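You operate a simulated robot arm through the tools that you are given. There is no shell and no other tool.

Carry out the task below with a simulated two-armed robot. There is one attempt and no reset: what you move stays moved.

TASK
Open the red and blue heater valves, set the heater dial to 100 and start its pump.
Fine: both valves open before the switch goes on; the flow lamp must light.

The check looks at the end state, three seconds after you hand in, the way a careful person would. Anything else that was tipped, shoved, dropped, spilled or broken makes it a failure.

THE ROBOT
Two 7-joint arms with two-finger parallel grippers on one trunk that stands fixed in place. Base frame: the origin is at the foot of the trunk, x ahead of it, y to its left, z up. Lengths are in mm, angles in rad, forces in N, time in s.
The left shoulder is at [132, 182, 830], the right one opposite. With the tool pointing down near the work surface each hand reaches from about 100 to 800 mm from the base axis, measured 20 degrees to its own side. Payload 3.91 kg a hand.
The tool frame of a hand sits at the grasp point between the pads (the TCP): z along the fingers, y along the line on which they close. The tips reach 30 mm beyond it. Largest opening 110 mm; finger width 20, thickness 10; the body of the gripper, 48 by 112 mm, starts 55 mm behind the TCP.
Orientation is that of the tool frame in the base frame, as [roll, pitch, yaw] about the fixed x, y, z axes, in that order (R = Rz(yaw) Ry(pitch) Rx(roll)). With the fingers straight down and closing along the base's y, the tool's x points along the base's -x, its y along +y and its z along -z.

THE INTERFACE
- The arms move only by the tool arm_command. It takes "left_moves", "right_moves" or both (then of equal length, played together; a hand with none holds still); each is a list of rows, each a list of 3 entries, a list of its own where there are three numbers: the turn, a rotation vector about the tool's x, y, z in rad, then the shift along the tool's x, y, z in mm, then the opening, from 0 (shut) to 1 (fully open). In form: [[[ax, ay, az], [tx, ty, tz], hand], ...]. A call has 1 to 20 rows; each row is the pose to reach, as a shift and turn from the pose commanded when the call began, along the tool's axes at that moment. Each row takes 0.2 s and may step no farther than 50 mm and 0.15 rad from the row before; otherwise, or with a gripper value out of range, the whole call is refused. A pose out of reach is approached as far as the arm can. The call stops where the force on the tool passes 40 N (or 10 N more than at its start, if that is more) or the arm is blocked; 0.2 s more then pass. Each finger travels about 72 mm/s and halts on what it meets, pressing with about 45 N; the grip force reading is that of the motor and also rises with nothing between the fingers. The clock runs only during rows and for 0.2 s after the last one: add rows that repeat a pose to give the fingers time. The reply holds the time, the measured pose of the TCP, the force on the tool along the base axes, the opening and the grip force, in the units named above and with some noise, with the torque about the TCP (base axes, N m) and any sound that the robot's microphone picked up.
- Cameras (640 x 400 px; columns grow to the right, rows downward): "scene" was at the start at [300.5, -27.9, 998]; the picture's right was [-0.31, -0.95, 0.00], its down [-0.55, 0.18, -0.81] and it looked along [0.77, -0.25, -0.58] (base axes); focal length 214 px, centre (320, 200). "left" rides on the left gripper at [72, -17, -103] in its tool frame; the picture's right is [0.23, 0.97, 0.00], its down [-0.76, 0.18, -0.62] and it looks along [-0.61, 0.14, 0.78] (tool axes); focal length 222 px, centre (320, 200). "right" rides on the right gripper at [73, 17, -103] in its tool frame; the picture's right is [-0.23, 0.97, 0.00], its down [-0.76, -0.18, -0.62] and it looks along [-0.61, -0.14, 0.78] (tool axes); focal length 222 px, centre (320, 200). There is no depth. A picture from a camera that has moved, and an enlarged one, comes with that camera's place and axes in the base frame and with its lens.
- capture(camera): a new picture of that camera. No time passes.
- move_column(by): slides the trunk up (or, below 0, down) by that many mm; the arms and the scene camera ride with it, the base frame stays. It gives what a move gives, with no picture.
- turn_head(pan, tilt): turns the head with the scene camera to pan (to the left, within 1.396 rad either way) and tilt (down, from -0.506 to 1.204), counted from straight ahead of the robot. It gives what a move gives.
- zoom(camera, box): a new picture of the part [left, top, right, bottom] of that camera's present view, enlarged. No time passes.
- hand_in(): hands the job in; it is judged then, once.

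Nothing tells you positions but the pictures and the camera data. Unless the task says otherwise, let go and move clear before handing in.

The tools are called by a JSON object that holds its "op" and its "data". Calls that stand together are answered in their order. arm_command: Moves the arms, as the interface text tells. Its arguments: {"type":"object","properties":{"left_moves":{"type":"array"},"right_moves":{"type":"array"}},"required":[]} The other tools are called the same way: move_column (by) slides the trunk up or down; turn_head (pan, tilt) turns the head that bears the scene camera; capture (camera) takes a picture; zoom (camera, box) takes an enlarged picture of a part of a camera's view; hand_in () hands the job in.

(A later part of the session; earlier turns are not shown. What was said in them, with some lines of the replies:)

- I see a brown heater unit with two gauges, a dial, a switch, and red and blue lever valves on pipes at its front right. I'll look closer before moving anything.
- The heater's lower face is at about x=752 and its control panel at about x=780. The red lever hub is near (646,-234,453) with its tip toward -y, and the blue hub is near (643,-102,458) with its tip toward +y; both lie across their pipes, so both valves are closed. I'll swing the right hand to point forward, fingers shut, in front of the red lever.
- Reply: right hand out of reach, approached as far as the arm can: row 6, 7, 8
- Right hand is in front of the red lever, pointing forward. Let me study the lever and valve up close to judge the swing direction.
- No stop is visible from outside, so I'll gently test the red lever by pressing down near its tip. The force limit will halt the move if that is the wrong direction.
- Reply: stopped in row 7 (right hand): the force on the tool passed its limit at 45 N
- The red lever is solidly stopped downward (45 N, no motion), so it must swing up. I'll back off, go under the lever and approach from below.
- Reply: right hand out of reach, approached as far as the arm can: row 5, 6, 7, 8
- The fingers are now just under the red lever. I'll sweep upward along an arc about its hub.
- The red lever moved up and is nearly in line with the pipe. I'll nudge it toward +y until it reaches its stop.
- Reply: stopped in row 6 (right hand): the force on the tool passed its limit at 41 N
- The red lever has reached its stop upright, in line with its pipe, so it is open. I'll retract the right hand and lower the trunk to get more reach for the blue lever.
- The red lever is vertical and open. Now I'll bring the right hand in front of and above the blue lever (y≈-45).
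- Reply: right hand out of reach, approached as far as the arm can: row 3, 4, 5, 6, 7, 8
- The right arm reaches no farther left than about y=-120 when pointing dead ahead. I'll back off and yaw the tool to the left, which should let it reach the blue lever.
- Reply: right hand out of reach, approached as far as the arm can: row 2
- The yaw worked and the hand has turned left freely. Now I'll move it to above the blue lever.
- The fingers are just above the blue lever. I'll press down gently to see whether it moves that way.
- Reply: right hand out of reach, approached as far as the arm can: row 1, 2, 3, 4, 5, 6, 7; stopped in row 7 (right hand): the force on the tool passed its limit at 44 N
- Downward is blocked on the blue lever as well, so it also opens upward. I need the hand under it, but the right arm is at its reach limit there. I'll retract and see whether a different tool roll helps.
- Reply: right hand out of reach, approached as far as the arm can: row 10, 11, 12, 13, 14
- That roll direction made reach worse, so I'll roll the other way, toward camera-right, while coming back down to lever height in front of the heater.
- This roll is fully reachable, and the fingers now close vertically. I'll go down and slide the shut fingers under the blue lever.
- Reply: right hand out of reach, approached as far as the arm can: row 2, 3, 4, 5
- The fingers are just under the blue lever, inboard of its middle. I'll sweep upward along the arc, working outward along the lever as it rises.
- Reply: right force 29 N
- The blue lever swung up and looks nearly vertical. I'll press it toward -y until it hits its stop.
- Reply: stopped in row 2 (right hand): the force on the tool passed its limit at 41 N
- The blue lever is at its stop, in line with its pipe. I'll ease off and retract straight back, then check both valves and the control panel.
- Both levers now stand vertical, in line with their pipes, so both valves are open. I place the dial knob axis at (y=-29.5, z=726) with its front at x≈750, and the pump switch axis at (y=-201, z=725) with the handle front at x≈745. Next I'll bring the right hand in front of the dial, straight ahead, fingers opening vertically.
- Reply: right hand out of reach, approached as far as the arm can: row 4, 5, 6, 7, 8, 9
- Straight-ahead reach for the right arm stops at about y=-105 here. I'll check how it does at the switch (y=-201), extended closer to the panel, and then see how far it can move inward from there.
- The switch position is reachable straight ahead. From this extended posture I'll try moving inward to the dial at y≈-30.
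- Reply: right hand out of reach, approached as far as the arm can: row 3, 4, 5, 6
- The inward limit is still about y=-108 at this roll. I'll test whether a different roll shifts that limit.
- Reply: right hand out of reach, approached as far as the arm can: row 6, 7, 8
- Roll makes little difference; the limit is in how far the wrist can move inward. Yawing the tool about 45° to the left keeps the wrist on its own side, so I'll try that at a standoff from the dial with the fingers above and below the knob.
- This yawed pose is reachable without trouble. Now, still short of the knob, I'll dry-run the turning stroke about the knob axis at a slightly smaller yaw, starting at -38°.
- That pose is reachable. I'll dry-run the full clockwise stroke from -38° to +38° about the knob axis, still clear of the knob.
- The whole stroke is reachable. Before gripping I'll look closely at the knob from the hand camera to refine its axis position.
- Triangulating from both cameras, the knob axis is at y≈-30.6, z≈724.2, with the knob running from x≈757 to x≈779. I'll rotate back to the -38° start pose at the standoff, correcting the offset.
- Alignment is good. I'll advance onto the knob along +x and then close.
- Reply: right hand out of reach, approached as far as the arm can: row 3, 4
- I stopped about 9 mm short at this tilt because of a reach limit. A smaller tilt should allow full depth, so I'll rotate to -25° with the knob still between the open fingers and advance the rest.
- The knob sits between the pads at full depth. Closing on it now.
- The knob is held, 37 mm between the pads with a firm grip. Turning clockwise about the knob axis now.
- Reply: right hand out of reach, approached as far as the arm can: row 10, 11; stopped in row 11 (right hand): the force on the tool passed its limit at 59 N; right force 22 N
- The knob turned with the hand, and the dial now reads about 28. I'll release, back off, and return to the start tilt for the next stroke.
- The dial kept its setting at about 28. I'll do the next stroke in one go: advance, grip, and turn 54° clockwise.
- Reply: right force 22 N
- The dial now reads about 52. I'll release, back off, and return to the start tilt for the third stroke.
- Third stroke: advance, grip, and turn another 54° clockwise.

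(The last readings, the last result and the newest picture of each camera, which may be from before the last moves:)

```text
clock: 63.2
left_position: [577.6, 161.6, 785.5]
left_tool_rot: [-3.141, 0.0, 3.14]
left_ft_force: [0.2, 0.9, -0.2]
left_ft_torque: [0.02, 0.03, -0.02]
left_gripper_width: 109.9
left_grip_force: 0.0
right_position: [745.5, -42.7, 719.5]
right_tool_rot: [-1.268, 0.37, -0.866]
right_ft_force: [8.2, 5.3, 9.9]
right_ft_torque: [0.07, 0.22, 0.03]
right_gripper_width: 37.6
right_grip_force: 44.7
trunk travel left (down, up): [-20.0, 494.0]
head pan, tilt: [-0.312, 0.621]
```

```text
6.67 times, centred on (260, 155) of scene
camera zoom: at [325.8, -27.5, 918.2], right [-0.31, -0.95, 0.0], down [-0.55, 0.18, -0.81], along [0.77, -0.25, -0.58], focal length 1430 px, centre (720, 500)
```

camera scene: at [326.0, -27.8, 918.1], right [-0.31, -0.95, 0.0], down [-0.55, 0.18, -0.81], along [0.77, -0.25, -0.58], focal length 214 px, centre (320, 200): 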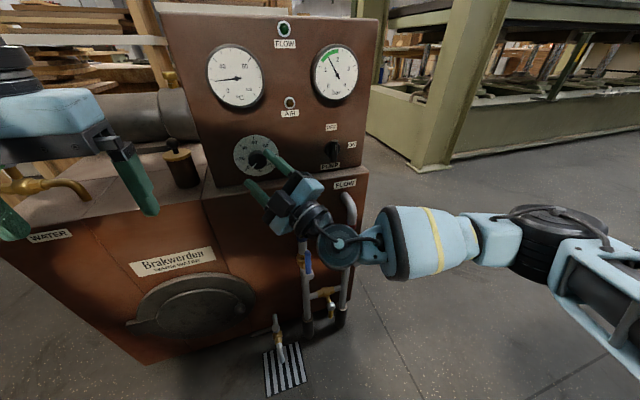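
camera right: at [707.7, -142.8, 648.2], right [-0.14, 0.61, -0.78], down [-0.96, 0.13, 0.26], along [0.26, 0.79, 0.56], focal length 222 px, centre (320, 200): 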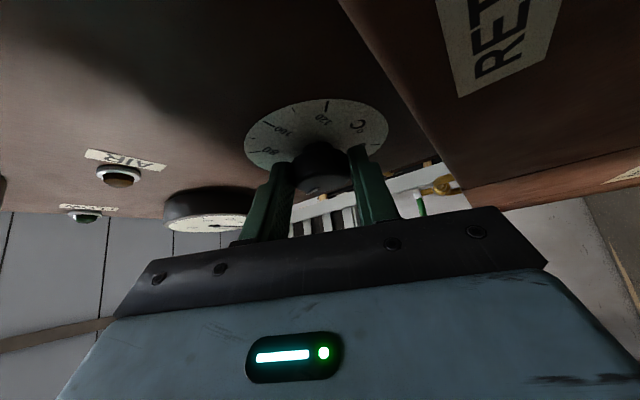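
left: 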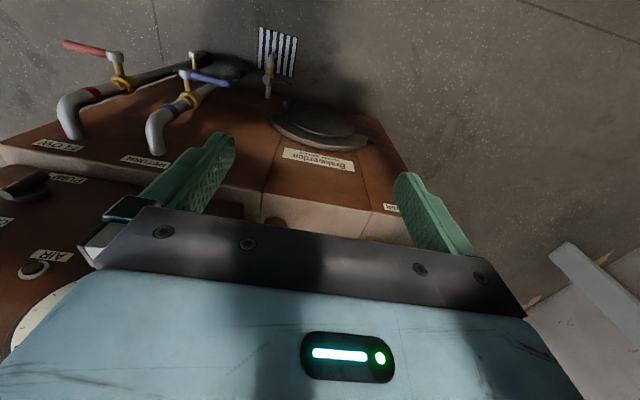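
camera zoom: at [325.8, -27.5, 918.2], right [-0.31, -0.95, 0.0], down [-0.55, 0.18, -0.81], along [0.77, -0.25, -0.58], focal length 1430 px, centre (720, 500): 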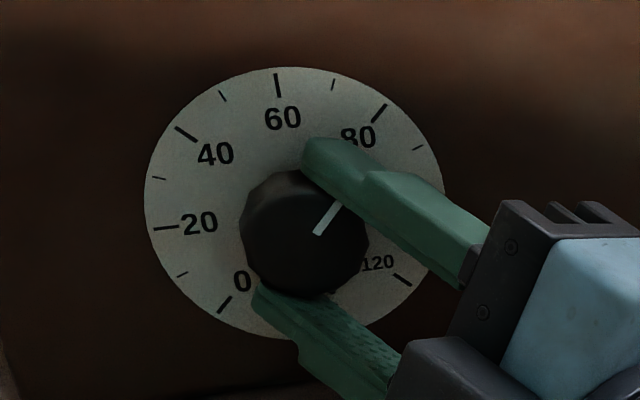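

The dial is now near 80. I'll release, back off, and return to the start tilt, then read the pointer accurately before the last stroke.

{"op": "arm_command", "data": {"right_moves": [[[0, 0, 0], [0, 0, 0], 0.55], [[0, 0, 0], [0, 0, 0], 0.55], [[0, 0, 0], [-12.1, 0, -15.9], 0.55], [[0, 0, 0], [-24.2, 0, -31.8], 0.55], [[0, 0, 0], [-36.3, 0, -47.8], 0.55], [[0, 0, 0], [-36.3, 0, -47.8], 0.55]]}}

{"op": "zoom", "data": {"camera": "scene", "box": [230, 130, 280, 180]}}

{"op": "zoom", "data": {"camera": "right", "box": [220, 0, 400, 140]}}

```text
clock: 64.6
left_position: [576.3, 160.8, 786.1]
left_tool_rot: [-3.141, -0.001, 3.141]
left_ft_force: [-1.3, 0.5, 0.1]
left_ft_torque: [0.06, 0.02, -0.01]
left_gripper_width: 109.9
left_grip_force: 0.0
right_position: [686.3, -42.4, 717.7]
right_tool_rot: [-1.27, 0.369, -0.869]
right_ft_force: [-0.3, 0.1, -0.2]
right_ft_torque: [-0.01, -0.04, -0.01]
right_gripper_width: 60.6
right_grip_force: 0.1
trunk travel left (down, up): [-20.0, 494.0]
head pan, tilt: [-0.312, 0.621]
```

```text
8.00 times, centred on (255, 155) of scene
camera zoom: at [325.9, -27.9, 918.1], right [-0.31, -0.95, 0.0], down [-0.55, 0.18, -0.81], along [0.77, -0.25, -0.58], focal length 1716 px, centre (840, 560)
```

zoom: 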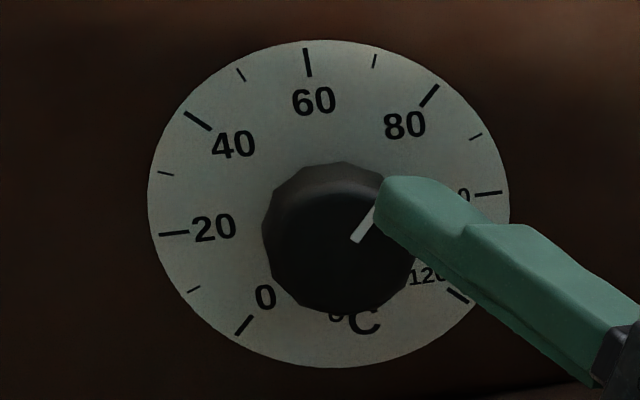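

```text
2.86 times, centred on (310, 70) of right
camera zoom: at [648.5, -143.1, 647.7], right [-0.13, 0.6, -0.79], down [-0.96, 0.13, 0.26], along [0.26, 0.79, 0.56], focal length 635 px, centre (349, 571)
```

zoom: 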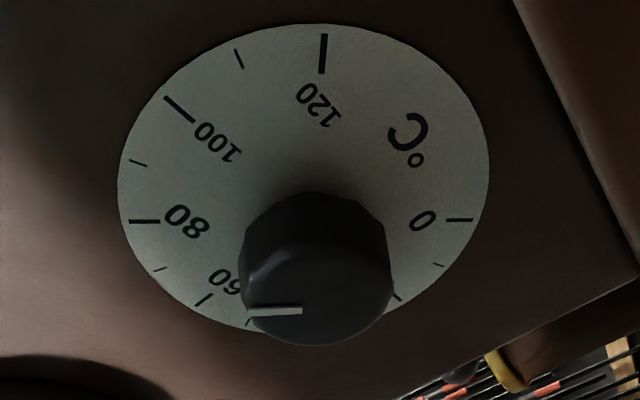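

The pointer reads almost exactly 80 in both views, so 45° remains. I'll rotate back to -25° at the standoff.

{"op": "arm_command", "data": {"right_moves": [[[-0.0686, 0, -0.0903], [0.5, -1.4, 1.8], 0.55], [[-0.1373, 0, -0.1806], [1.0, -2.8, 3.5], 0.55], [[-0.2059, 0, -0.2709], [1.5, -4.2, 5.3], 0.55], [[-0.2746, 0, -0.3612], [2.0, -5.6, 7.1], 0.55], [[-0.3432, 0, -0.4515], [2.5, -6.9, 8.9], 0.55], [[-0.4118, 0, -0.5418], [3.0, -8.3, 10.6], 0.55], [[-0.4805, 0, -0.6321], [3.5, -9.7, 12.4], 0.55], [[-0.5491, 0, -0.7224], [4.0, -11.1, 14.2], 0.55], [[-0.5491, 0, -0.7224], [4.0, -11.1, 14.2], 0.55]]}}

{"op": "zoom", "data": {"camera": "right", "box": [220, 0, 400, 180]}}

```text
clock: 66.6
left_position: [576.0, 161.4, 786.5]
left_tool_rot: [-3.141, -0.001, -3.141]
left_ft_force: [-0.2, 0.3, 0.1]
left_ft_torque: [-0.01, 0.01, -0.01]
left_gripper_width: 110.1
left_grip_force: 0.1
right_position: [700.0, -43.8, 730.3]
right_tool_rot: [-1.847, -0.345, -0.878]
right_ft_force: [-0.2, 0.6, 0.7]
right_ft_torque: [-0.02, -0.04, -0.01]
right_gripper_width: 60.5
right_grip_force: 0.0
trunk travel left (down, up): [-20.0, 494.0]
head pan, tilt: [-0.312, 0.621]
```

```text
2.22 times, centred on (310, 90) of right
camera zoom: at [661.7, -160.1, 766.1], right [-0.14, -0.25, -0.96], down [-0.96, 0.29, 0.06], along [0.26, 0.92, -0.28], focal length 494 px, centre (342, 444)
```

zoom: 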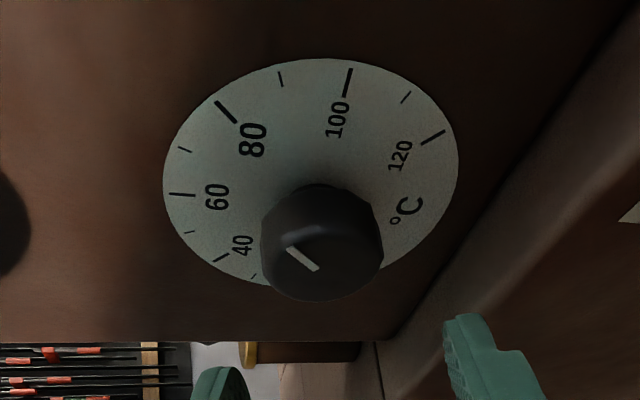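

Advance and grip, then I'll check the pointer before turning.

{"op": "arm_command", "data": {"right_moves": [[[0, 0, 0], [9, -0.3, 12.3], 0.55], [[0, 0, 0], [18, -0.3, 24.6], 0.55], [[0, 0, 0], [26.6, -0.3, 36.9], 0.55], [[0, 0, 0], [26.6, -0.3, 36.9], 0.55], [[0, 0, 0], [26.6, -0.3, 36.9], 0.3], [[0, 0, 0], [26.6, -0.3, 36.9], 0.2], [[0, 0, 0], [26.6, -0.3, 36.9], 0.2]]}}

{"op": "zoom", "data": {"camera": "scene", "box": [230, 130, 280, 180]}}

{"op": "zoom", "data": {"camera": "right", "box": [220, 60, 400, 240]}}

```text
clock: 68.2
left_position: [575.5, 161.6, 784.8]
left_tool_rot: [3.141, 0.0, -3.141]
left_ft_force: [0.2, -0.4, 0.1]
left_ft_torque: [-0.01, -0.01, -0.03]
left_gripper_width: 110.0
left_grip_force: 0.2
right_position: [745.6, -42.5, 731.4]
right_tool_rot: [-1.843, -0.346, -0.877]
right_ft_force: [4.4, 1.4, 1.9]
right_ft_torque: [0.02, 0.16, 0.41]
right_gripper_width: 37.7
right_grip_force: 44.9
trunk travel left (down, up): [-20.0, 494.0]
head pan, tilt: [-0.312, 0.621]
```

```text
8.00 times, centred on (255, 155) of scene
camera zoom: at [326.1, -27.8, 918.1], right [-0.31, -0.95, 0.0], down [-0.55, 0.18, -0.81], along [0.77, -0.25, -0.58], focal length 1716 px, centre (840, 560)
```

zoom: 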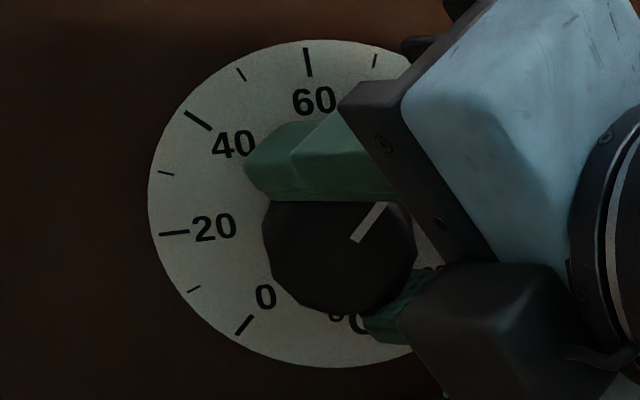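

```text
2.22 times, centred on (310, 150) of right
camera zoom: at [707.4, -159.1, 766.4], right [-0.14, -0.25, -0.96], down [-0.96, 0.29, 0.06], along [0.26, 0.93, -0.28], focal length 494 px, centre (342, 311)
```

zoom: 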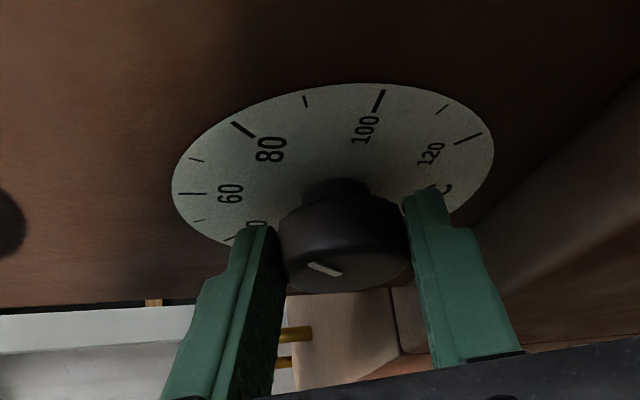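

The pointer is at about 80 and the grip is well centred. Turning 45° clockwise toward 100.

{"op": "arm_command", "data": {"right_moves": [[[0.0594, 0, 0.0782], [-0.05, 1.3, 0.04], 0.2], [[0.1188, 0, 0.1563], [-0.2, 2.59, 0.16], 0.2], [[0.1782, 0, 0.2344], [-0.46, 3.86, 0.35], 0.2], [[0.2376, 0, 0.3126], [-0.81, 5.09, 0.62], 0.2], [[0.297, 0, 0.3908], [-1.25, 6.27, 0.96], 0.2], [[0.3563, 0, 0.4688], [-1.79, 7.39, 1.36], 0.2], [[0.4158, 0, 0.547], [-2.41, 8.44, 1.84], 0.2], [[0.4752, 0, 0.6252], [-3.1, 9.4, 2.37], 0.2], [[0.4752, 0, 0.6252], [-3.1, 9.4, 2.37], 0.2]]}}

{"op": "zoom", "data": {"camera": "scene", "box": [230, 130, 280, 180]}}

{"op": "zoom", "data": {"camera": "right", "box": [220, 60, 400, 240]}}

```text
clock: 70.2
left_position: [576.5, 161.1, 785.0]
left_tool_rot: [-3.141, -0.001, -3.138]
left_ft_force: [-0.3, 1.3, 0.1]
left_ft_torque: [0.01, 0.01, -0.02]
left_gripper_width: 110.1
left_grip_force: 0.0
right_position: [744.6, -42.9, 719.2]
right_tool_rot: [-1.353, 0.273, -0.897]
right_ft_force: [13.6, 3.6, 8.3]
right_ft_torque: [0.09, 0.27, -0.51]
right_gripper_width: 37.8
right_grip_force: 44.9
trunk travel left (down, up): [-20.0, 494.0]
head pan, tilt: [-0.312, 0.621]
```

```text
8.00 times, centred on (255, 155) of scene
camera zoom: at [326.3, -27.7, 918.0], right [-0.31, -0.95, 0.0], down [-0.55, 0.18, -0.81], along [0.77, -0.25, -0.58], focal length 1716 px, centre (840, 560)
```

zoom: 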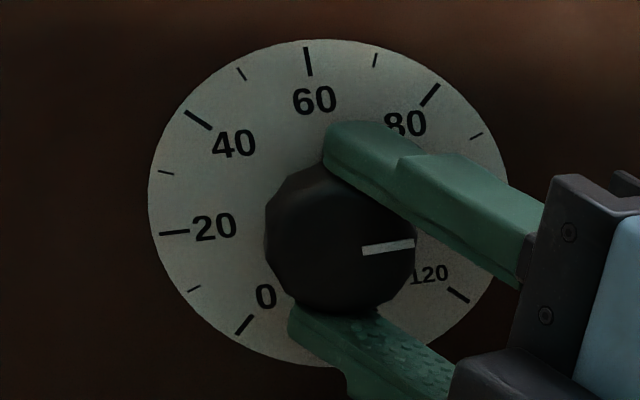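

```text
2.22 times, centred on (310, 150) of right
camera zoom: at [707.5, -150.8, 662.9], right [-0.13, 0.5, -0.85], down [-0.96, 0.16, 0.24], along [0.26, 0.85, 0.46], focal length 494 px, centre (342, 311)
```

zoom: 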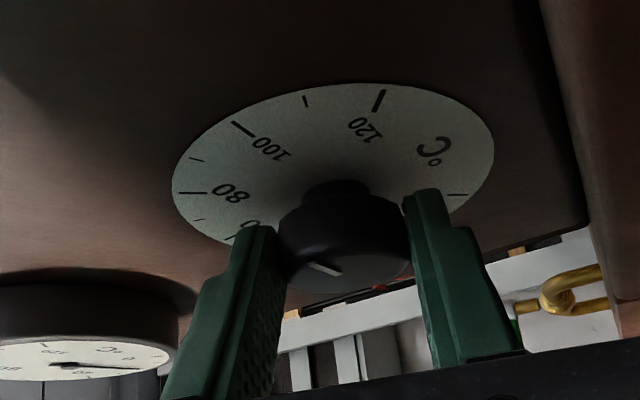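

The dial is close to 100. I'll zoom in tighter for a precise reading.

{"op": "zoom", "data": {"camera": "scene", "box": [248, 142, 276, 170]}}

{"op": "zoom", "data": {"camera": "scene", "box": [232, 135, 282, 180]}}

```text
14.29 times, centred on (262, 156) of scene
camera zoom: at [326.3, -27.7, 918.0], right [-0.31, -0.95, 0.0], down [-0.55, 0.18, -0.81], along [0.77, -0.25, -0.58], focal length 3064 px, centre (1149, 829)
```

zoom: 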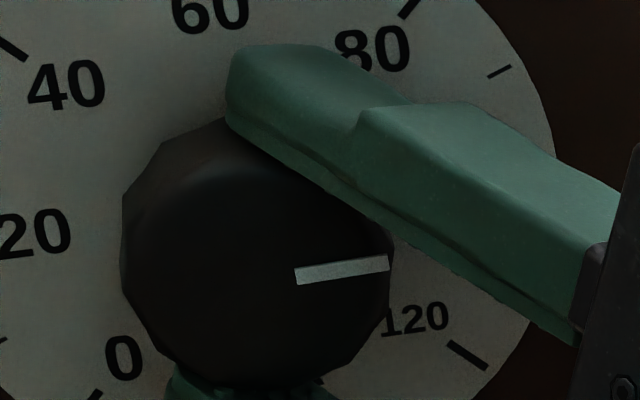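

```text
8.89 times, centred on (257, 158) of scene
camera zoom: at [326.3, -27.7, 918.0], right [-0.31, -0.95, 0.0], down [-0.55, 0.18, -0.81], along [0.77, -0.25, -0.58], focal length 1906 px, centre (880, 578)
```

zoom: 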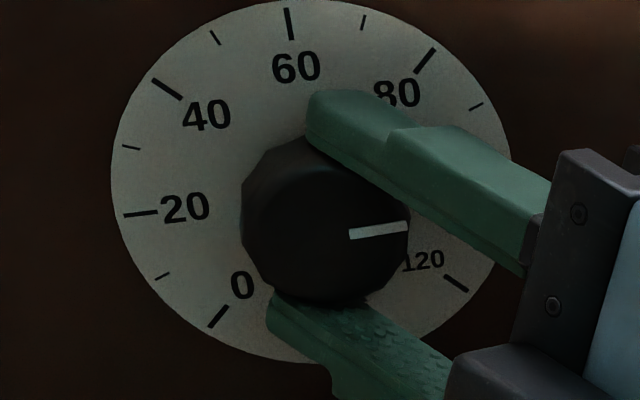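

The reading is about 99.3. I'll nudge it 1.5° further, then release and back off to verify.

{"op": "arm_command", "data": {"right_moves": [[[0.0091, 0, 0.0119], [0, 0.2, 0], 0.2], [[0.0169, 0, 0.0223], [0, 0.37, 0], 0.2], [[0.0169, 0, 0.0223], [0, 0.37, 0], 0.2]]}}

{"op": "zoom", "data": {"camera": "scene", "box": [248, 142, 276, 170]}}

```text
clock: 71.0
left_position: [576.2, 161.5, 784.8]
left_tool_rot: [-3.141, 0.002, -3.139]
left_ft_force: [0.6, -0.4, 0.2]
left_ft_torque: [0.02, 0.01, -0.04]
left_gripper_width: 110.1
left_grip_force: 0.2
right_position: [745.4, -43.4, 719.8]
right_tool_rot: [-1.334, 0.296, -0.891]
right_ft_force: [10.9, 0.6, 7.4]
right_ft_torque: [0.1, 0.06, -0.26]
right_gripper_width: 37.7
right_grip_force: 44.6
trunk travel left (down, up): [-20.0, 494.0]
head pan, tilt: [-0.312, 0.621]
```

```text
14.29 times, centred on (262, 156) of scene
camera zoom: at [326.1, -27.8, 918.1], right [-0.31, -0.95, 0.0], down [-0.55, 0.18, -0.81], along [0.77, -0.25, -0.58], focal length 3064 px, centre (1149, 829)
```

zoom: 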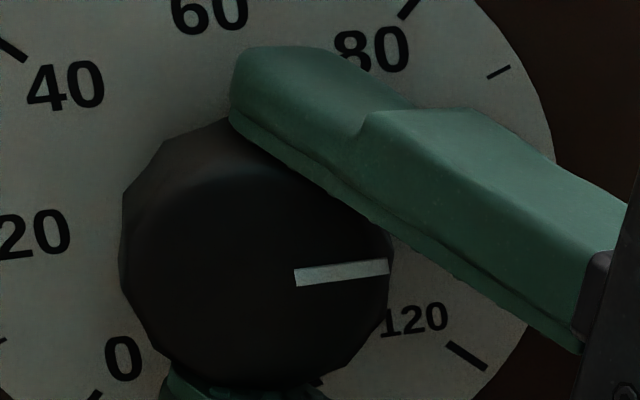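

The pointer is now parallel to the 100 mark. Releasing and backing straight off.

{"op": "arm_command", "data": {"right_moves": [[[0, 0, 0], [0, 0, 0], 0.55], [[0, 0, 0], [0, 0, 0], 0.55], [[0, 0, 0], [-12.1, 0, -15.9], 0.55], [[0, 0, 0], [-24.2, 0, -31.8], 0.55], [[0, 0, 0], [-48.4, 0, -63.7], 0.55], [[0, 0, 0], [-60.5, 0, -79.6], 0.55]]}}

{"op": "zoom", "data": {"camera": "scene", "box": [230, 130, 280, 180]}}

{"op": "zoom", "data": {"camera": "right", "box": [220, 0, 400, 140]}}

{"op": "capture", "data": {"camera": "scene"}}

```text
clock: 72.4
left_position: [575.3, 160.4, 785.5]
left_tool_rot: [-3.14, -0.001, 3.14]
left_ft_force: [-0.4, 0.6, 0.5]
left_ft_torque: [-0.04, 0.02, -0.01]
left_gripper_width: 109.8
left_grip_force: 0.2
right_position: [643.6, -41.0, 718.9]
right_tool_rot: [-1.335, 0.293, -0.888]
right_ft_force: [0.0, -0.1, -0.1]
right_ft_torque: [0.03, -0.03, -0.01]
right_gripper_width: 60.3
right_grip_force: 0.0
trunk travel left (down, up): [-20.0, 494.0]
head pan, tilt: [-0.312, 0.621]
```

```text
8.00 times, centred on (255, 155) of scene
camera zoom: at [325.9, -27.9, 918.2], right [-0.31, -0.95, 0.0], down [-0.55, 0.18, -0.81], along [0.77, -0.25, -0.58], focal length 1716 px, centre (840, 560)
```

zoom: 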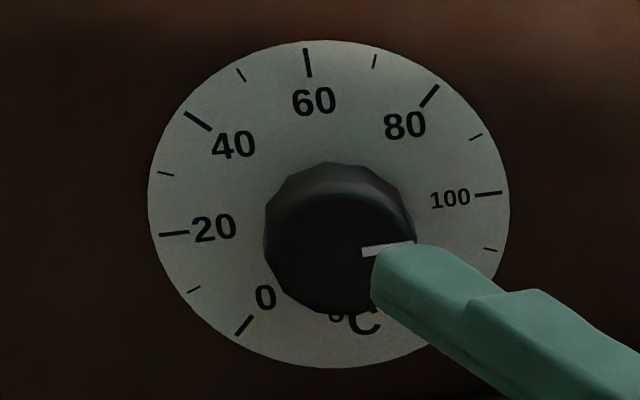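

```text
2.86 times, centred on (310, 70) of right
camera zoom: at [606.7, -148.4, 659.5], right [-0.13, 0.53, -0.84], down [-0.96, 0.15, 0.25], along [0.26, 0.84, 0.48], focal length 635 px, centre (349, 571)
```

zoom: 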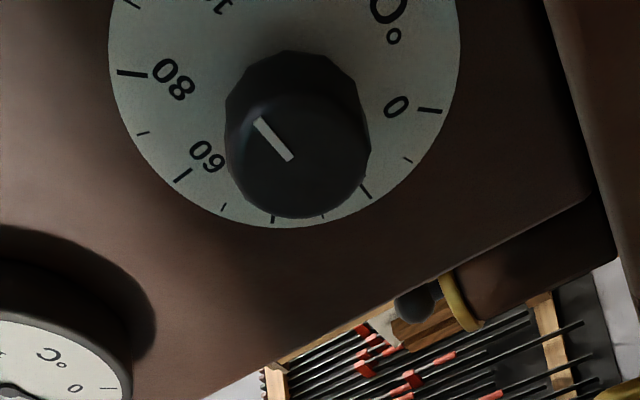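

```text
taken
camera scene: at [325.9, -27.9, 918.2], right [-0.31, -0.95, 0.0], down [-0.55, 0.18, -0.81], along [0.77, -0.25, -0.58], focal length 214 px, centre (320, 200)
```

scene: 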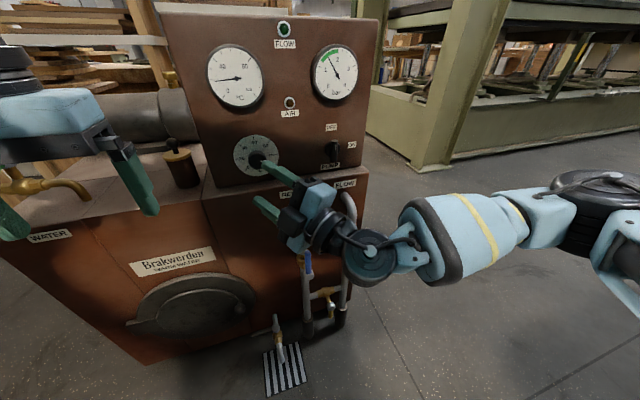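

The dial looks set at 100; I'll read it again once the hand is out of the way. Next I'll move the right hand in front of the pump switch, pointing straight ahead and rolled so the fingers close horizontally on the vertical handle.

{"op": "arm_command", "data": {"right_moves": [[[-0.042, 0.0282, -0.1244], [7.8, -4.3, -5.9], 0.45], [[-0.084, 0.0565, -0.2488], [15.6, -8.5, -11.8], 0.45], [[-0.126, 0.0847, -0.3732], [23.4, -12.8, -17.7], 0.45], [[-0.168, 0.1129, -0.4976], [31.3, -17.1, -23.6], 0.45], [[-0.21, 0.1412, -0.622], [39.1, -21.4, -29.5], 0.45], [[-0.252, 0.1694, -0.7463], [46.9, -25.6, -35.4], 0.45], [[-0.294, 0.1976, -0.8707], [54.7, -29.9, -41.3], 0.45], [[-0.336, 0.2259, -0.9951], [62.5, -34.2, -47.1], 0.45], [[-0.378, 0.2541, -1.1195], [70.3, -38.5, -53], 0.45], [[-0.42, 0.2823, -1.2439], [78.1, -42.7, -58.9], 0.45], [[-0.462, 0.3106, -1.3683], [85.9, -47, -64.8], 0.45], [[-0.504, 0.3388, -1.4927], [93.8, -51.3, -70.7], 0.45], [[-0.546, 0.367, -1.6171], [101.6, -55.6, -76.6], 0.45], [[-0.588, 0.3953, -1.7415], [109.4, -59.8, -82.5], 0.45], [[-0.6301, 0.4235, -1.8659], [117.2, -64.1, -88.4], 0.45], [[-0.6301, 0.4235, -1.8659], [135.3, -64, -64.5], 0.45], [[-0.6301, 0.4235, -1.8659], [135.3, -64, -64.5], 0.45]]}}

{"op": "capture", "data": {"camera": "scene"}}

{"op": "zoom", "data": {"camera": "scene", "box": [230, 130, 280, 180]}}

{"op": "capture", "data": {"camera": "right"}}

```text
clock: 76.0
left_position: [577.5, 161.5, 785.2]
left_tool_rot: [3.142, 0.0, -3.138]
left_ft_force: [-0.7, 0.2, 0.5]
left_ft_torque: [0.02, 0.01, -0.01]
left_gripper_width: 109.8
left_grip_force: 0.1
right_position: [676.2, -202.8, 724.4]
right_tool_rot: [3.134, -1.571, 0.009]
right_ft_force: [-0.2, 1.0, 0.1]
right_ft_torque: [0.02, -0.01, -0.04]
right_gripper_width: 49.5
right_grip_force: 0.1
trunk travel left (down, up): [-20.0, 494.0]
head pan, tilt: [-0.312, 0.621]
```

```text
taken
camera scene: at [326.1, -27.9, 918.1], right [-0.31, -0.95, 0.0], down [-0.55, 0.18, -0.81], along [0.77, -0.25, -0.58], focal length 214 px, centre (320, 200)
```

scene: 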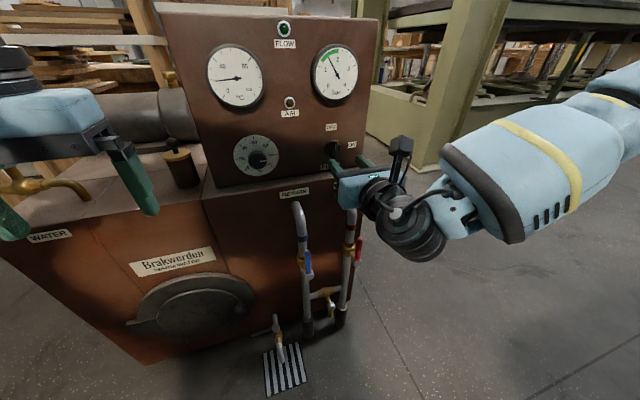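

```text
8.00 times, centred on (255, 155) of scene
camera zoom: at [326.1, -27.9, 918.1], right [-0.31, -0.95, 0.0], down [-0.55, 0.18, -0.81], along [0.77, -0.25, -0.58], focal length 1716 px, centre (840, 560)
```

zoom: 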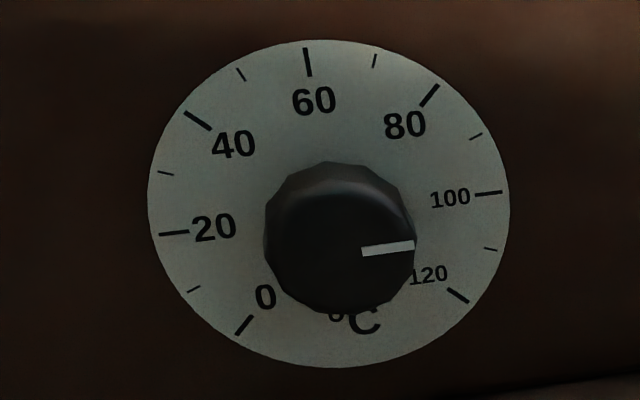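

```text
taken
camera right: at [573.3, -219.6, 797.3], right [0.0, -0.97, -0.23], down [-0.62, 0.18, -0.76], along [0.78, 0.14, -0.61], focal length 222 px, centre (320, 200)
```

right: 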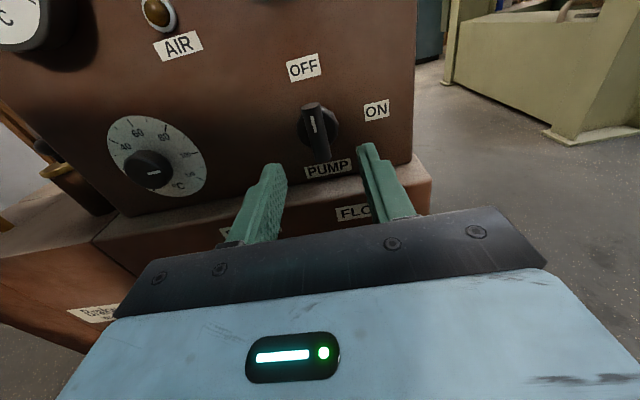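

The hand is well placed in front of the switch, and the camera now sits above with a clear view. I'll take precise readings of the dial and the switch from here.

{"op": "zoom", "data": {"camera": "right", "box": [90, 100, 220, 210]}}

{"op": "zoom", "data": {"camera": "right", "box": [250, 40, 410, 200]}}

{"op": "zoom", "data": {"camera": "scene", "box": [248, 142, 286, 170]}}

{"op": "zoom", "data": {"camera": "scene", "box": [310, 120, 370, 180]}}

```text
3.64 times, centred on (155, 155) of right
camera zoom: at [573.3, -219.6, 797.3], right [0.0, -0.97, -0.23], down [-0.62, 0.18, -0.76], along [0.78, 0.14, -0.61], focal length 808 px, centre (920, 364)
```

zoom: 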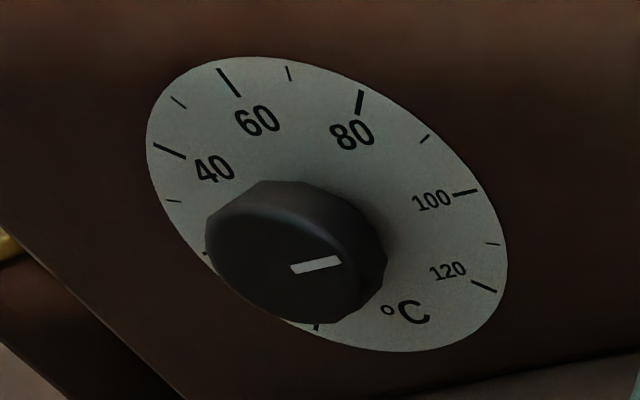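

```text
2.50 times, centred on (330, 120) of right
camera zoom: at [573.3, -219.6, 797.3], right [0.0, -0.97, -0.23], down [-0.62, 0.18, -0.76], along [0.78, 0.14, -0.61], focal length 555 px, centre (295, 400)
```

zoom: 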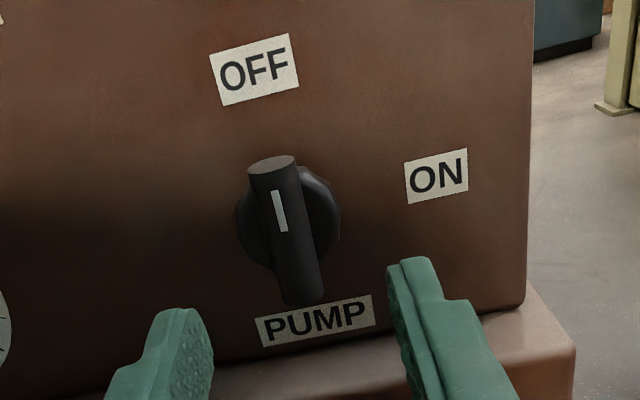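

```text
14.29 times, centred on (267, 156) of scene
camera zoom: at [326.1, -27.9, 918.1], right [-0.31, -0.95, 0.0], down [-0.55, 0.18, -0.81], along [0.77, -0.25, -0.58], focal length 3064 px, centre (1077, 829)
```

zoom: 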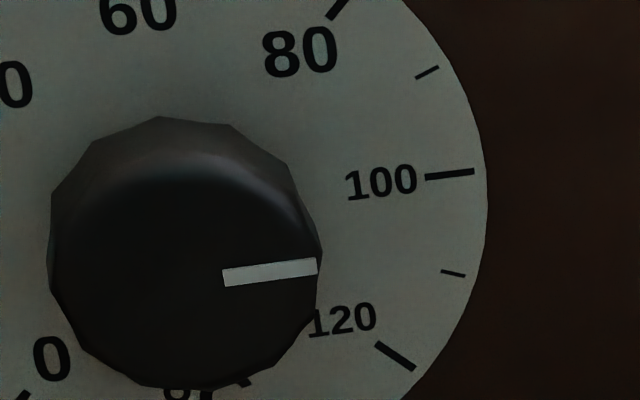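

```text
6.67 times, centred on (340, 150) of scene
camera zoom: at [326.1, -27.9, 918.1], right [-0.31, -0.95, 0.0], down [-0.55, 0.18, -0.81], along [0.77, -0.25, -0.58], focal length 1430 px, centre (187, 533)
```

zoom: 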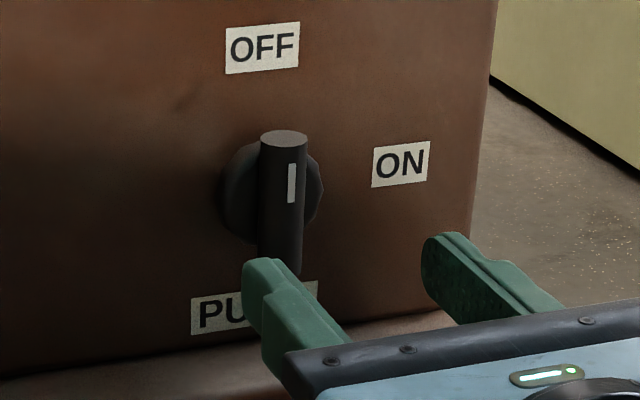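

The dial reads 100 within about one unit from both views. The switch handle is a vertical bar about 16 mm thick at y≈-201, spanning z 703–748, with its front at x≈748. I'll advance and close on it, keeping the fingertips just short of the base disc.

{"op": "arm_command", "data": {"right_moves": [[[0, 0, 0], [0.5, -1, 20], 0.45], [[0, 0, 0], [1.1, -1.8, 40], 0.45], [[0, 0, 0], [1.1, -1.8, 56], 0.45], [[0, 0, 0], [1.1, -1.8, 56], 0.45]]}}

{"op": "capture", "data": {"camera": "right"}}

{"op": "zoom", "data": {"camera": "scene", "box": [290, 110, 370, 190]}}

```text
clock: 77.0
left_position: [576.0, 159.9, 786.0]
left_tool_rot: [-3.141, -0.001, -3.14]
left_ft_force: [-0.3, -0.6, -0.1]
left_ft_torque: [0.01, 0.03, -0.02]
left_gripper_width: 110.2
left_grip_force: 0.1
right_position: [730.9, -200.9, 725.2]
right_tool_rot: [-2.595, -1.57, -0.548]
right_ft_force: [0.7, 0.1, 0.2]
right_ft_torque: [0.0, -0.01, 0.03]
right_gripper_width: 49.3
right_grip_force: 0.1
trunk travel left (down, up): [-20.0, 494.0]
head pan, tilt: [-0.312, 0.621]
```

```text
taken
camera right: at [629.2, -218.0, 798.5], right [0.0, -0.97, -0.23], down [-0.62, 0.18, -0.76], along [0.78, 0.14, -0.61], focal length 222 px, centre (320, 200)
```

right: 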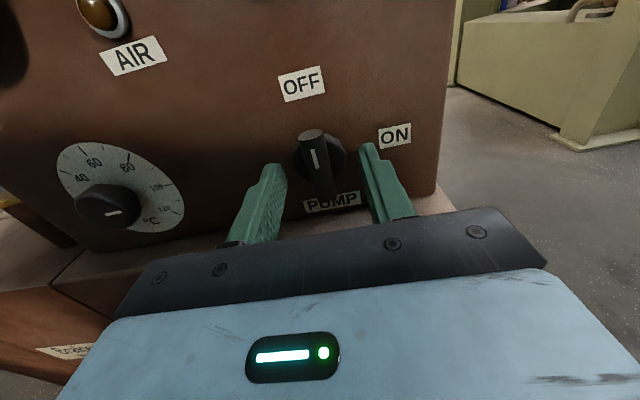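

```text
5.00 times, centred on (330, 150) of scene
camera zoom: at [326.0, -27.9, 918.1], right [-0.31, -0.95, 0.0], down [-0.55, 0.18, -0.81], along [0.77, -0.25, -0.58], focal length 1072 px, centre (270, 450)
```

zoom: 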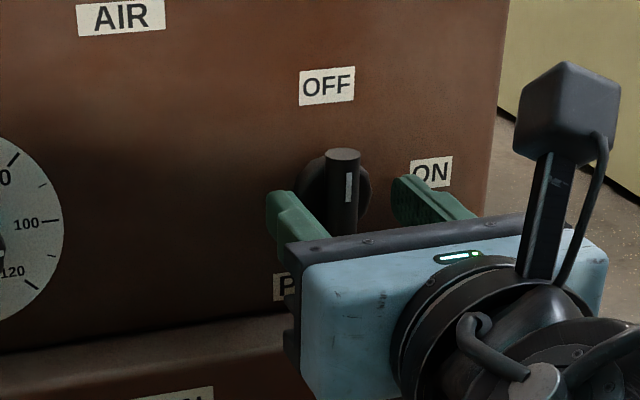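

The fingers straddle the handle. Closing on it.

{"op": "arm_command", "data": {"right_moves": [[[0, 0, 0], [0, 0, 0], 0.25], [[0, 0, 0], [0, 0, 0], 0.1], [[0, 0, 0], [0, 0, 0], 0.05], [[0, 0, 0], [0, 0, 0], 0.05]]}}

{"op": "capture", "data": {"camera": "right"}}

```text
clock: 78.0
left_position: [576.2, 160.9, 784.5]
left_tool_rot: [3.141, 0.0, -3.14]
left_ft_force: [-0.1, 1.1, 0.3]
left_ft_torque: [0.03, 0.01, 0.0]
left_gripper_width: 110.1
left_grip_force: 0.0
right_position: [731.1, -199.8, 724.8]
right_tool_rot: [-2.934, -1.569, -0.209]
right_ft_force: [1.2, 3.5, -1.9]
right_ft_torque: [0.02, -0.08, 0.12]
right_gripper_width: 16.0
right_grip_force: 45.2
trunk travel left (down, up): [-20.0, 494.0]
head pan, tilt: [-0.312, 0.621]
```

```text
taken
camera right: at [629.0, -217.5, 798.4], right [0.0, -0.97, -0.23], down [-0.62, 0.18, -0.76], along [0.78, 0.14, -0.61], focal length 222 px, centre (320, 200)
```

right: 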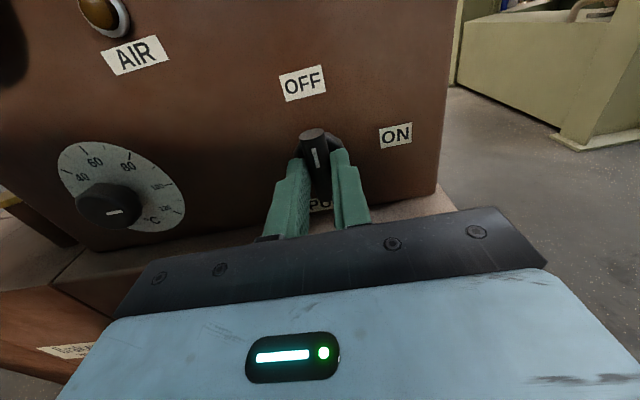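

The handle is gripped firmly at 16 mm. Both valves are open, so I'll turn it 90° clockwise to ON.

{"op": "arm_command", "data": {"right_moves": [[[0, 0, 0.1309], [0, 0, 0], 0.05], [[0, 0, 0.2618], [0, 0, 0], 0.05], [[0, 0, 0.3927], [0, 0, 0], 0.05], [[0, 0, 0.5236], [0, 0, 0], 0.05], [[0, 0, 0.6545], [0, 0, 0], 0.05], [[0, 0, 0.7854], [0, 0, 0], 0.05], [[0, 0, 0.9163], [0, 0, 0], 0.05], [[0, 0, 1.0472], [0, 0, 0], 0.05], [[0, 0, 1.1781], [0, 0, 0], 0.05], [[0, 0, 1.309], [0, 0, 0], 0.05], [[0, 0, 1.4399], [0, 0, 0], 0.05], [[0, 0, 1.5708], [0, 0, 0], 0.05], [[0, 0, 1.5708], [0, 0, 0], 0.05]]}}

{"op": "capture", "data": {"camera": "right"}}

{"op": "capture", "data": {"camera": "scene"}}

{"op": "zoom", "data": {"camera": "scene", "box": [260, 10, 380, 130]}}

```text
clock: 80.8
left_position: [576.5, 160.9, 785.2]
left_tool_rot: [-3.141, 0.001, 3.141]
left_ft_force: [-0.6, 1.1, -0.5]
left_ft_torque: [0.01, 0.0, -0.01]
left_gripper_width: 110.2
left_grip_force: 0.1
right_position: [731.7, -200.5, 724.3]
right_tool_rot: [-1.573, 0.002, -1.574]
right_ft_force: [0.9, 1.2, -6.1]
right_ft_torque: [-0.16, 0.12, 0.8]
right_gripper_width: 15.8
right_grip_force: 45.0
trunk travel left (down, up): [-20.0, 494.0]
head pan, tilt: [-0.312, 0.621]
```

```text
taken
camera right: at [628.7, -273.6, 708.4], right [0.0, 0.23, -0.97], down [-0.62, 0.76, 0.18], along [0.78, 0.61, 0.14], focal length 222 px, centre (320, 200)
```

right: 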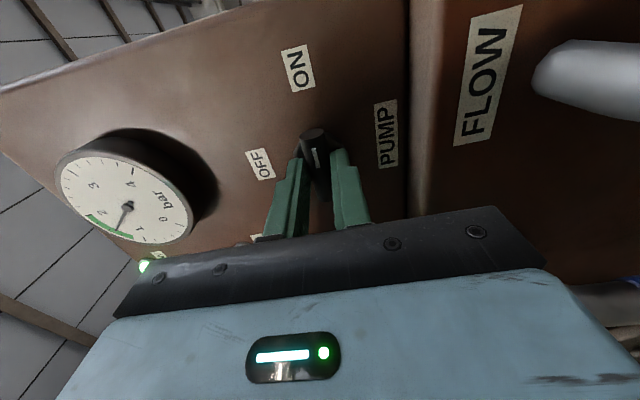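

```text
taken
camera scene: at [326.4, -27.9, 917.9], right [-0.31, -0.95, 0.0], down [-0.55, 0.18, -0.81], along [0.77, -0.25, -0.58], focal length 214 px, centre (320, 200)
```

scene: 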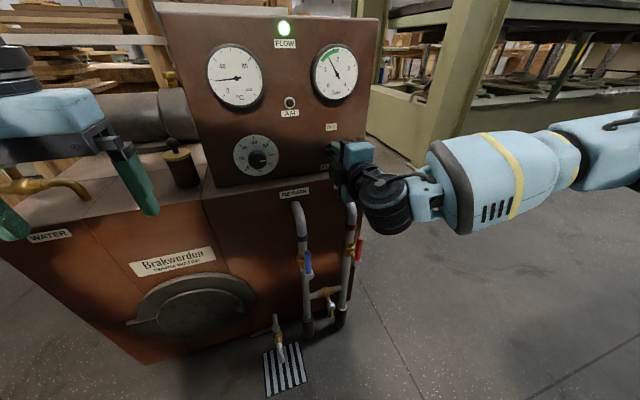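

```text
3.33 times, centred on (320, 70) of scene
camera zoom: at [326.4, -27.9, 917.9], right [-0.31, -0.95, 0.0], down [-0.55, 0.18, -0.81], along [0.77, -0.25, -0.58], focal length 715 px, centre (320, 633)
```

zoom: 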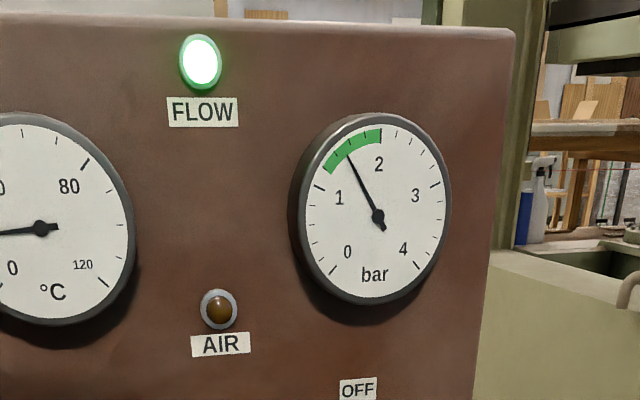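

The FLOW lamp is lit and the switch is at ON. I'll open the fingers and pull straight back.

{"op": "arm_command", "data": {"right_moves": [[[0, 0, 0], [0, 0, 0], 0.3], [[0, 0, 0], [0, 0, 0], 0.45], [[0, 0, 0], [0, 0, 0], 0.45], [[0, 0, 0], [0, 0, -25], 0.45], [[0, 0, 0], [0, 0, -60], 0.45], [[0, 0, 0], [30, 0, -100], 0.45], [[0, 0, 0], [70, 0, -125], 0.45], [[0, 0, 0], [110, 0, -150], 0.45]]}}

{"op": "capture", "data": {"camera": "scene"}}

{"op": "zoom", "data": {"camera": "scene", "box": [220, 10, 370, 200]}}

{"op": "zoom", "data": {"camera": "scene", "box": [230, 120, 370, 180]}}

{"op": "zoom", "data": {"camera": "scene", "box": [265, 185, 385, 345]}}

```text
clock: 82.6
left_position: [575.8, 161.8, 785.3]
left_tool_rot: [3.141, -0.001, -3.14]
left_ft_force: [0.4, -0.4, 0.0]
left_ft_torque: [-0.02, 0.0, -0.01]
left_gripper_width: 110.2
left_grip_force: 0.0
right_position: [591.1, -311.8, 723.5]
right_tool_rot: [-1.573, 0.0, -1.57]
right_ft_force: [0.6, 0.6, -0.6]
right_ft_torque: [0.0, 0.01, 0.0]
right_gripper_width: 49.4
right_grip_force: 0.0
right hand out of reach, approached as far as the arm can: row 8
trunk travel left (down, up): [-20.0, 494.0]
head pan, tilt: [-0.312, 0.621]
```

```text
taken
camera scene: at [326.1, -27.7, 918.1], right [-0.31, -0.95, 0.0], down [-0.55, 0.18, -0.81], along [0.77, -0.25, -0.58], focal length 214 px, centre (320, 200)
```

scene: 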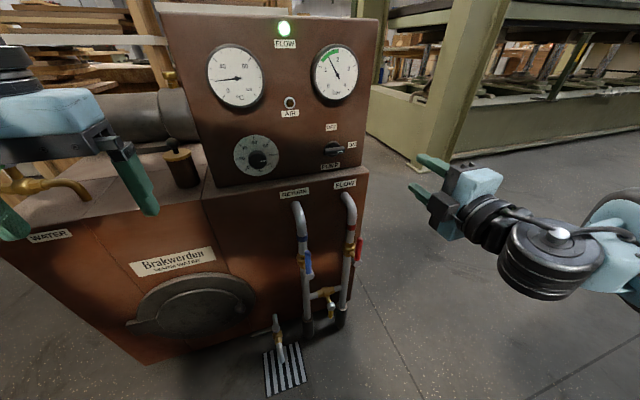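

```text
2.11 times, centred on (295, 105) of scene
camera zoom: at [326.1, -27.7, 918.1], right [-0.31, -0.95, 0.0], down [-0.55, 0.18, -0.81], along [0.77, -0.25, -0.58], focal length 452 px, centre (373, 400)
```

zoom: 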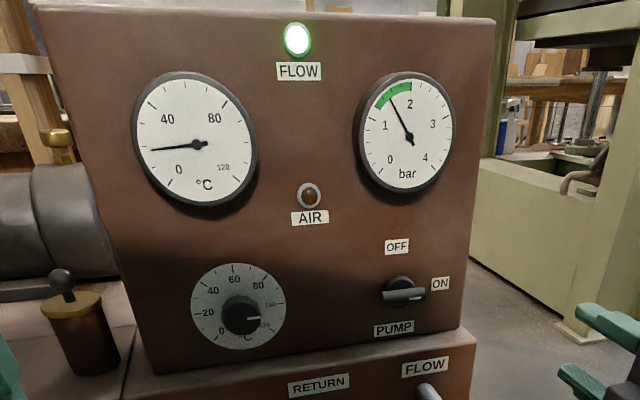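

```text
4.57 times, centred on (300, 150) of scene
camera zoom: at [326.1, -27.7, 918.1], right [-0.31, -0.95, 0.0], down [-0.55, 0.18, -0.81], along [0.77, -0.25, -0.58], focal length 980 px, centre (411, 429)
```

zoom: 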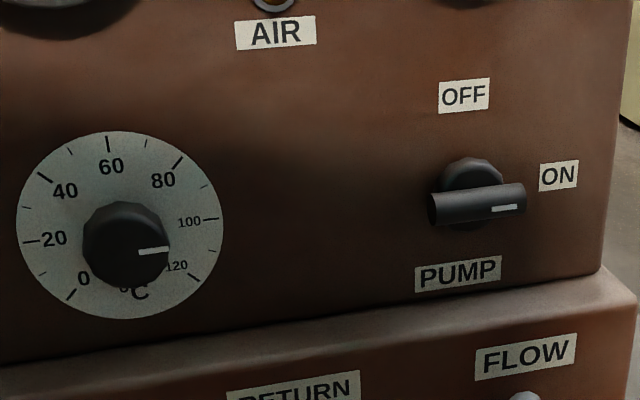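

```text
2.50 times, centred on (325, 265) of scene
camera zoom: at [326.1, -27.7, 918.1], right [-0.31, -0.95, 0.0], down [-0.55, 0.18, -0.81], along [0.77, -0.25, -0.58], focal length 536 px, centre (308, 38)
```

zoom: 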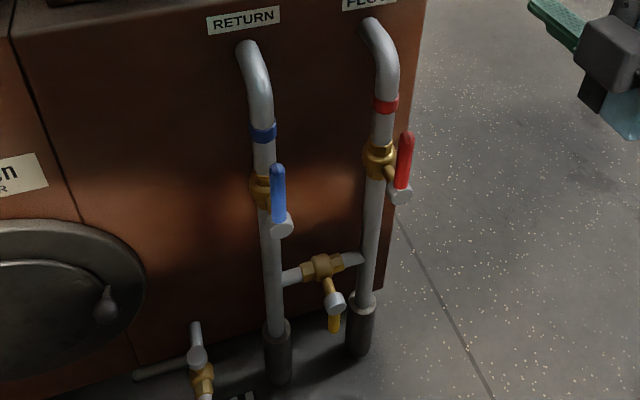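

The FLOW lamp is lit, the switch points to ON, the dial reads 100 and both levers stand along their pipes. I'll wait a few seconds with the hand clear to confirm it stays that way.

{"op": "arm_command", "data": {"right_moves": [[[0, 0, 0], [0, 0, 0], 0.45], [[0, 0, 0], [0, 0, 0], 0.45], [[0, 0, 0], [0, 0, 0], 0.45], [[0, 0, 0], [0, 0, 0], 0.45], [[0, 0, 0], [0, 0, 0], 0.45], [[0, 0, 0], [0, 0, 0], 0.45], [[0, 0, 0], [0, 0, 0], 0.45], [[0, 0, 0], [0, 0, 0], 0.45], [[0, 0, 0], [0, 0, 0], 0.45], [[0, 0, 0], [0, 0, 0], 0.45], [[0, 0, 0], [0, 0, 0], 0.45], [[0, 0, 0], [0, 0, 0], 0.45], [[0, 0, 0], [0, 0, 0], 0.45], [[0, 0, 0], [0, 0, 0], 0.45], [[0, 0, 0], [0, 0, 0], 0.45]]}}

{"op": "zoom", "data": {"camera": "scene", "box": [220, 10, 370, 200]}}

{"op": "zoom", "data": {"camera": "scene", "box": [248, 142, 286, 170]}}

```text
clock: 85.8
left_position: [575.8, 161.5, 786.2]
left_tool_rot: [3.141, 0.001, -3.14]
left_ft_force: [0.0, -0.3, 0.2]
left_ft_torque: [-0.04, -0.06, 0.0]
left_gripper_width: 110.2
left_grip_force: 0.1
right_position: [592.1, -313.1, 724.2]
right_tool_rot: [-1.573, -0.002, -1.573]
right_ft_force: [0.0, -0.2, -0.4]
right_ft_torque: [-0.01, -0.03, 0.0]
right_gripper_width: 49.6
right_grip_force: 0.0
trunk travel left (down, up): [-20.0, 494.0]
head pan, tilt: [-0.312, 0.621]
```

```text
2.11 times, centred on (295, 105) of scene
camera zoom: at [325.9, -27.9, 918.1], right [-0.31, -0.95, 0.0], down [-0.55, 0.18, -0.81], along [0.77, -0.25, -0.58], focal length 452 px, centre (373, 400)
```

zoom: 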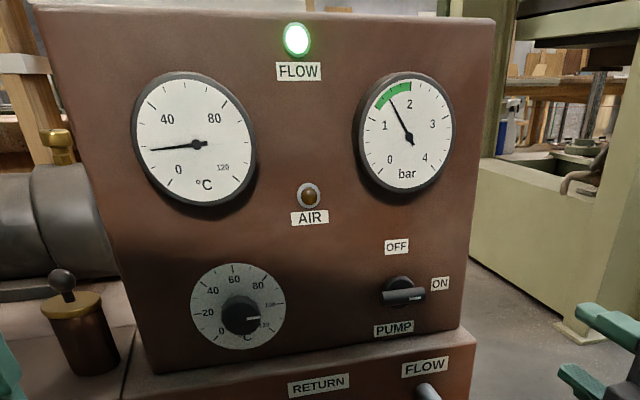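

```text
14.29 times, centred on (267, 156) of scene
camera zoom: at [325.9, -27.9, 918.1], right [-0.31, -0.95, 0.0], down [-0.55, 0.18, -0.81], along [0.77, -0.25, -0.58], focal length 3064 px, centre (1077, 829)
```

zoom: 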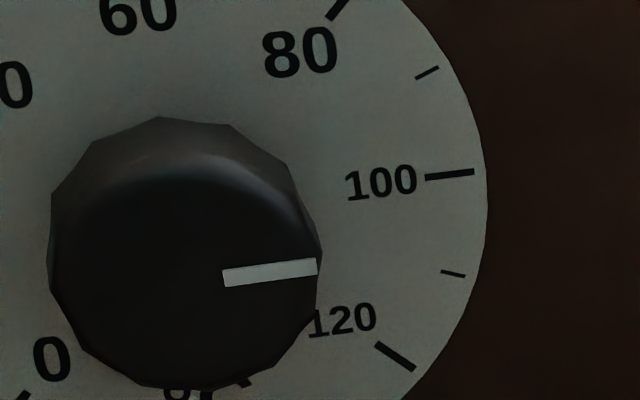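

After waiting, nothing has changed: FLOW lamp lit, AIR lamp dark, switch at ON, dial pointer parallel to the 100 mark, both levers open. Both hands are clear of the heater, so I'm handing in.

{"op": "hand_in", "data": {}}

```text
The job is handed in.
```

The heater is running: both valves are open, the dial is at 100, and the pump is on with the FLOW lamp lit.

- **Valves:** the red and blue levers both turn upward to open. Each was swung to its stop, in line with its pipe, before the switch was touched.
- **Dial:** it reads 100 to within about one unit from two camera views.
- **Pump:** I turned the switch to ON only after both valves were open. FLOW was still lit three seconds later, and the AIR lamp stayed dark.

Before finding the direction, I pressed each lever down once. Each held firm at about 45 N and did not move. In the last pictures the yellow bypass valve and the drain looked unchanged. Both hands were open and clear of the heater when I handed in; no result has come back yet.
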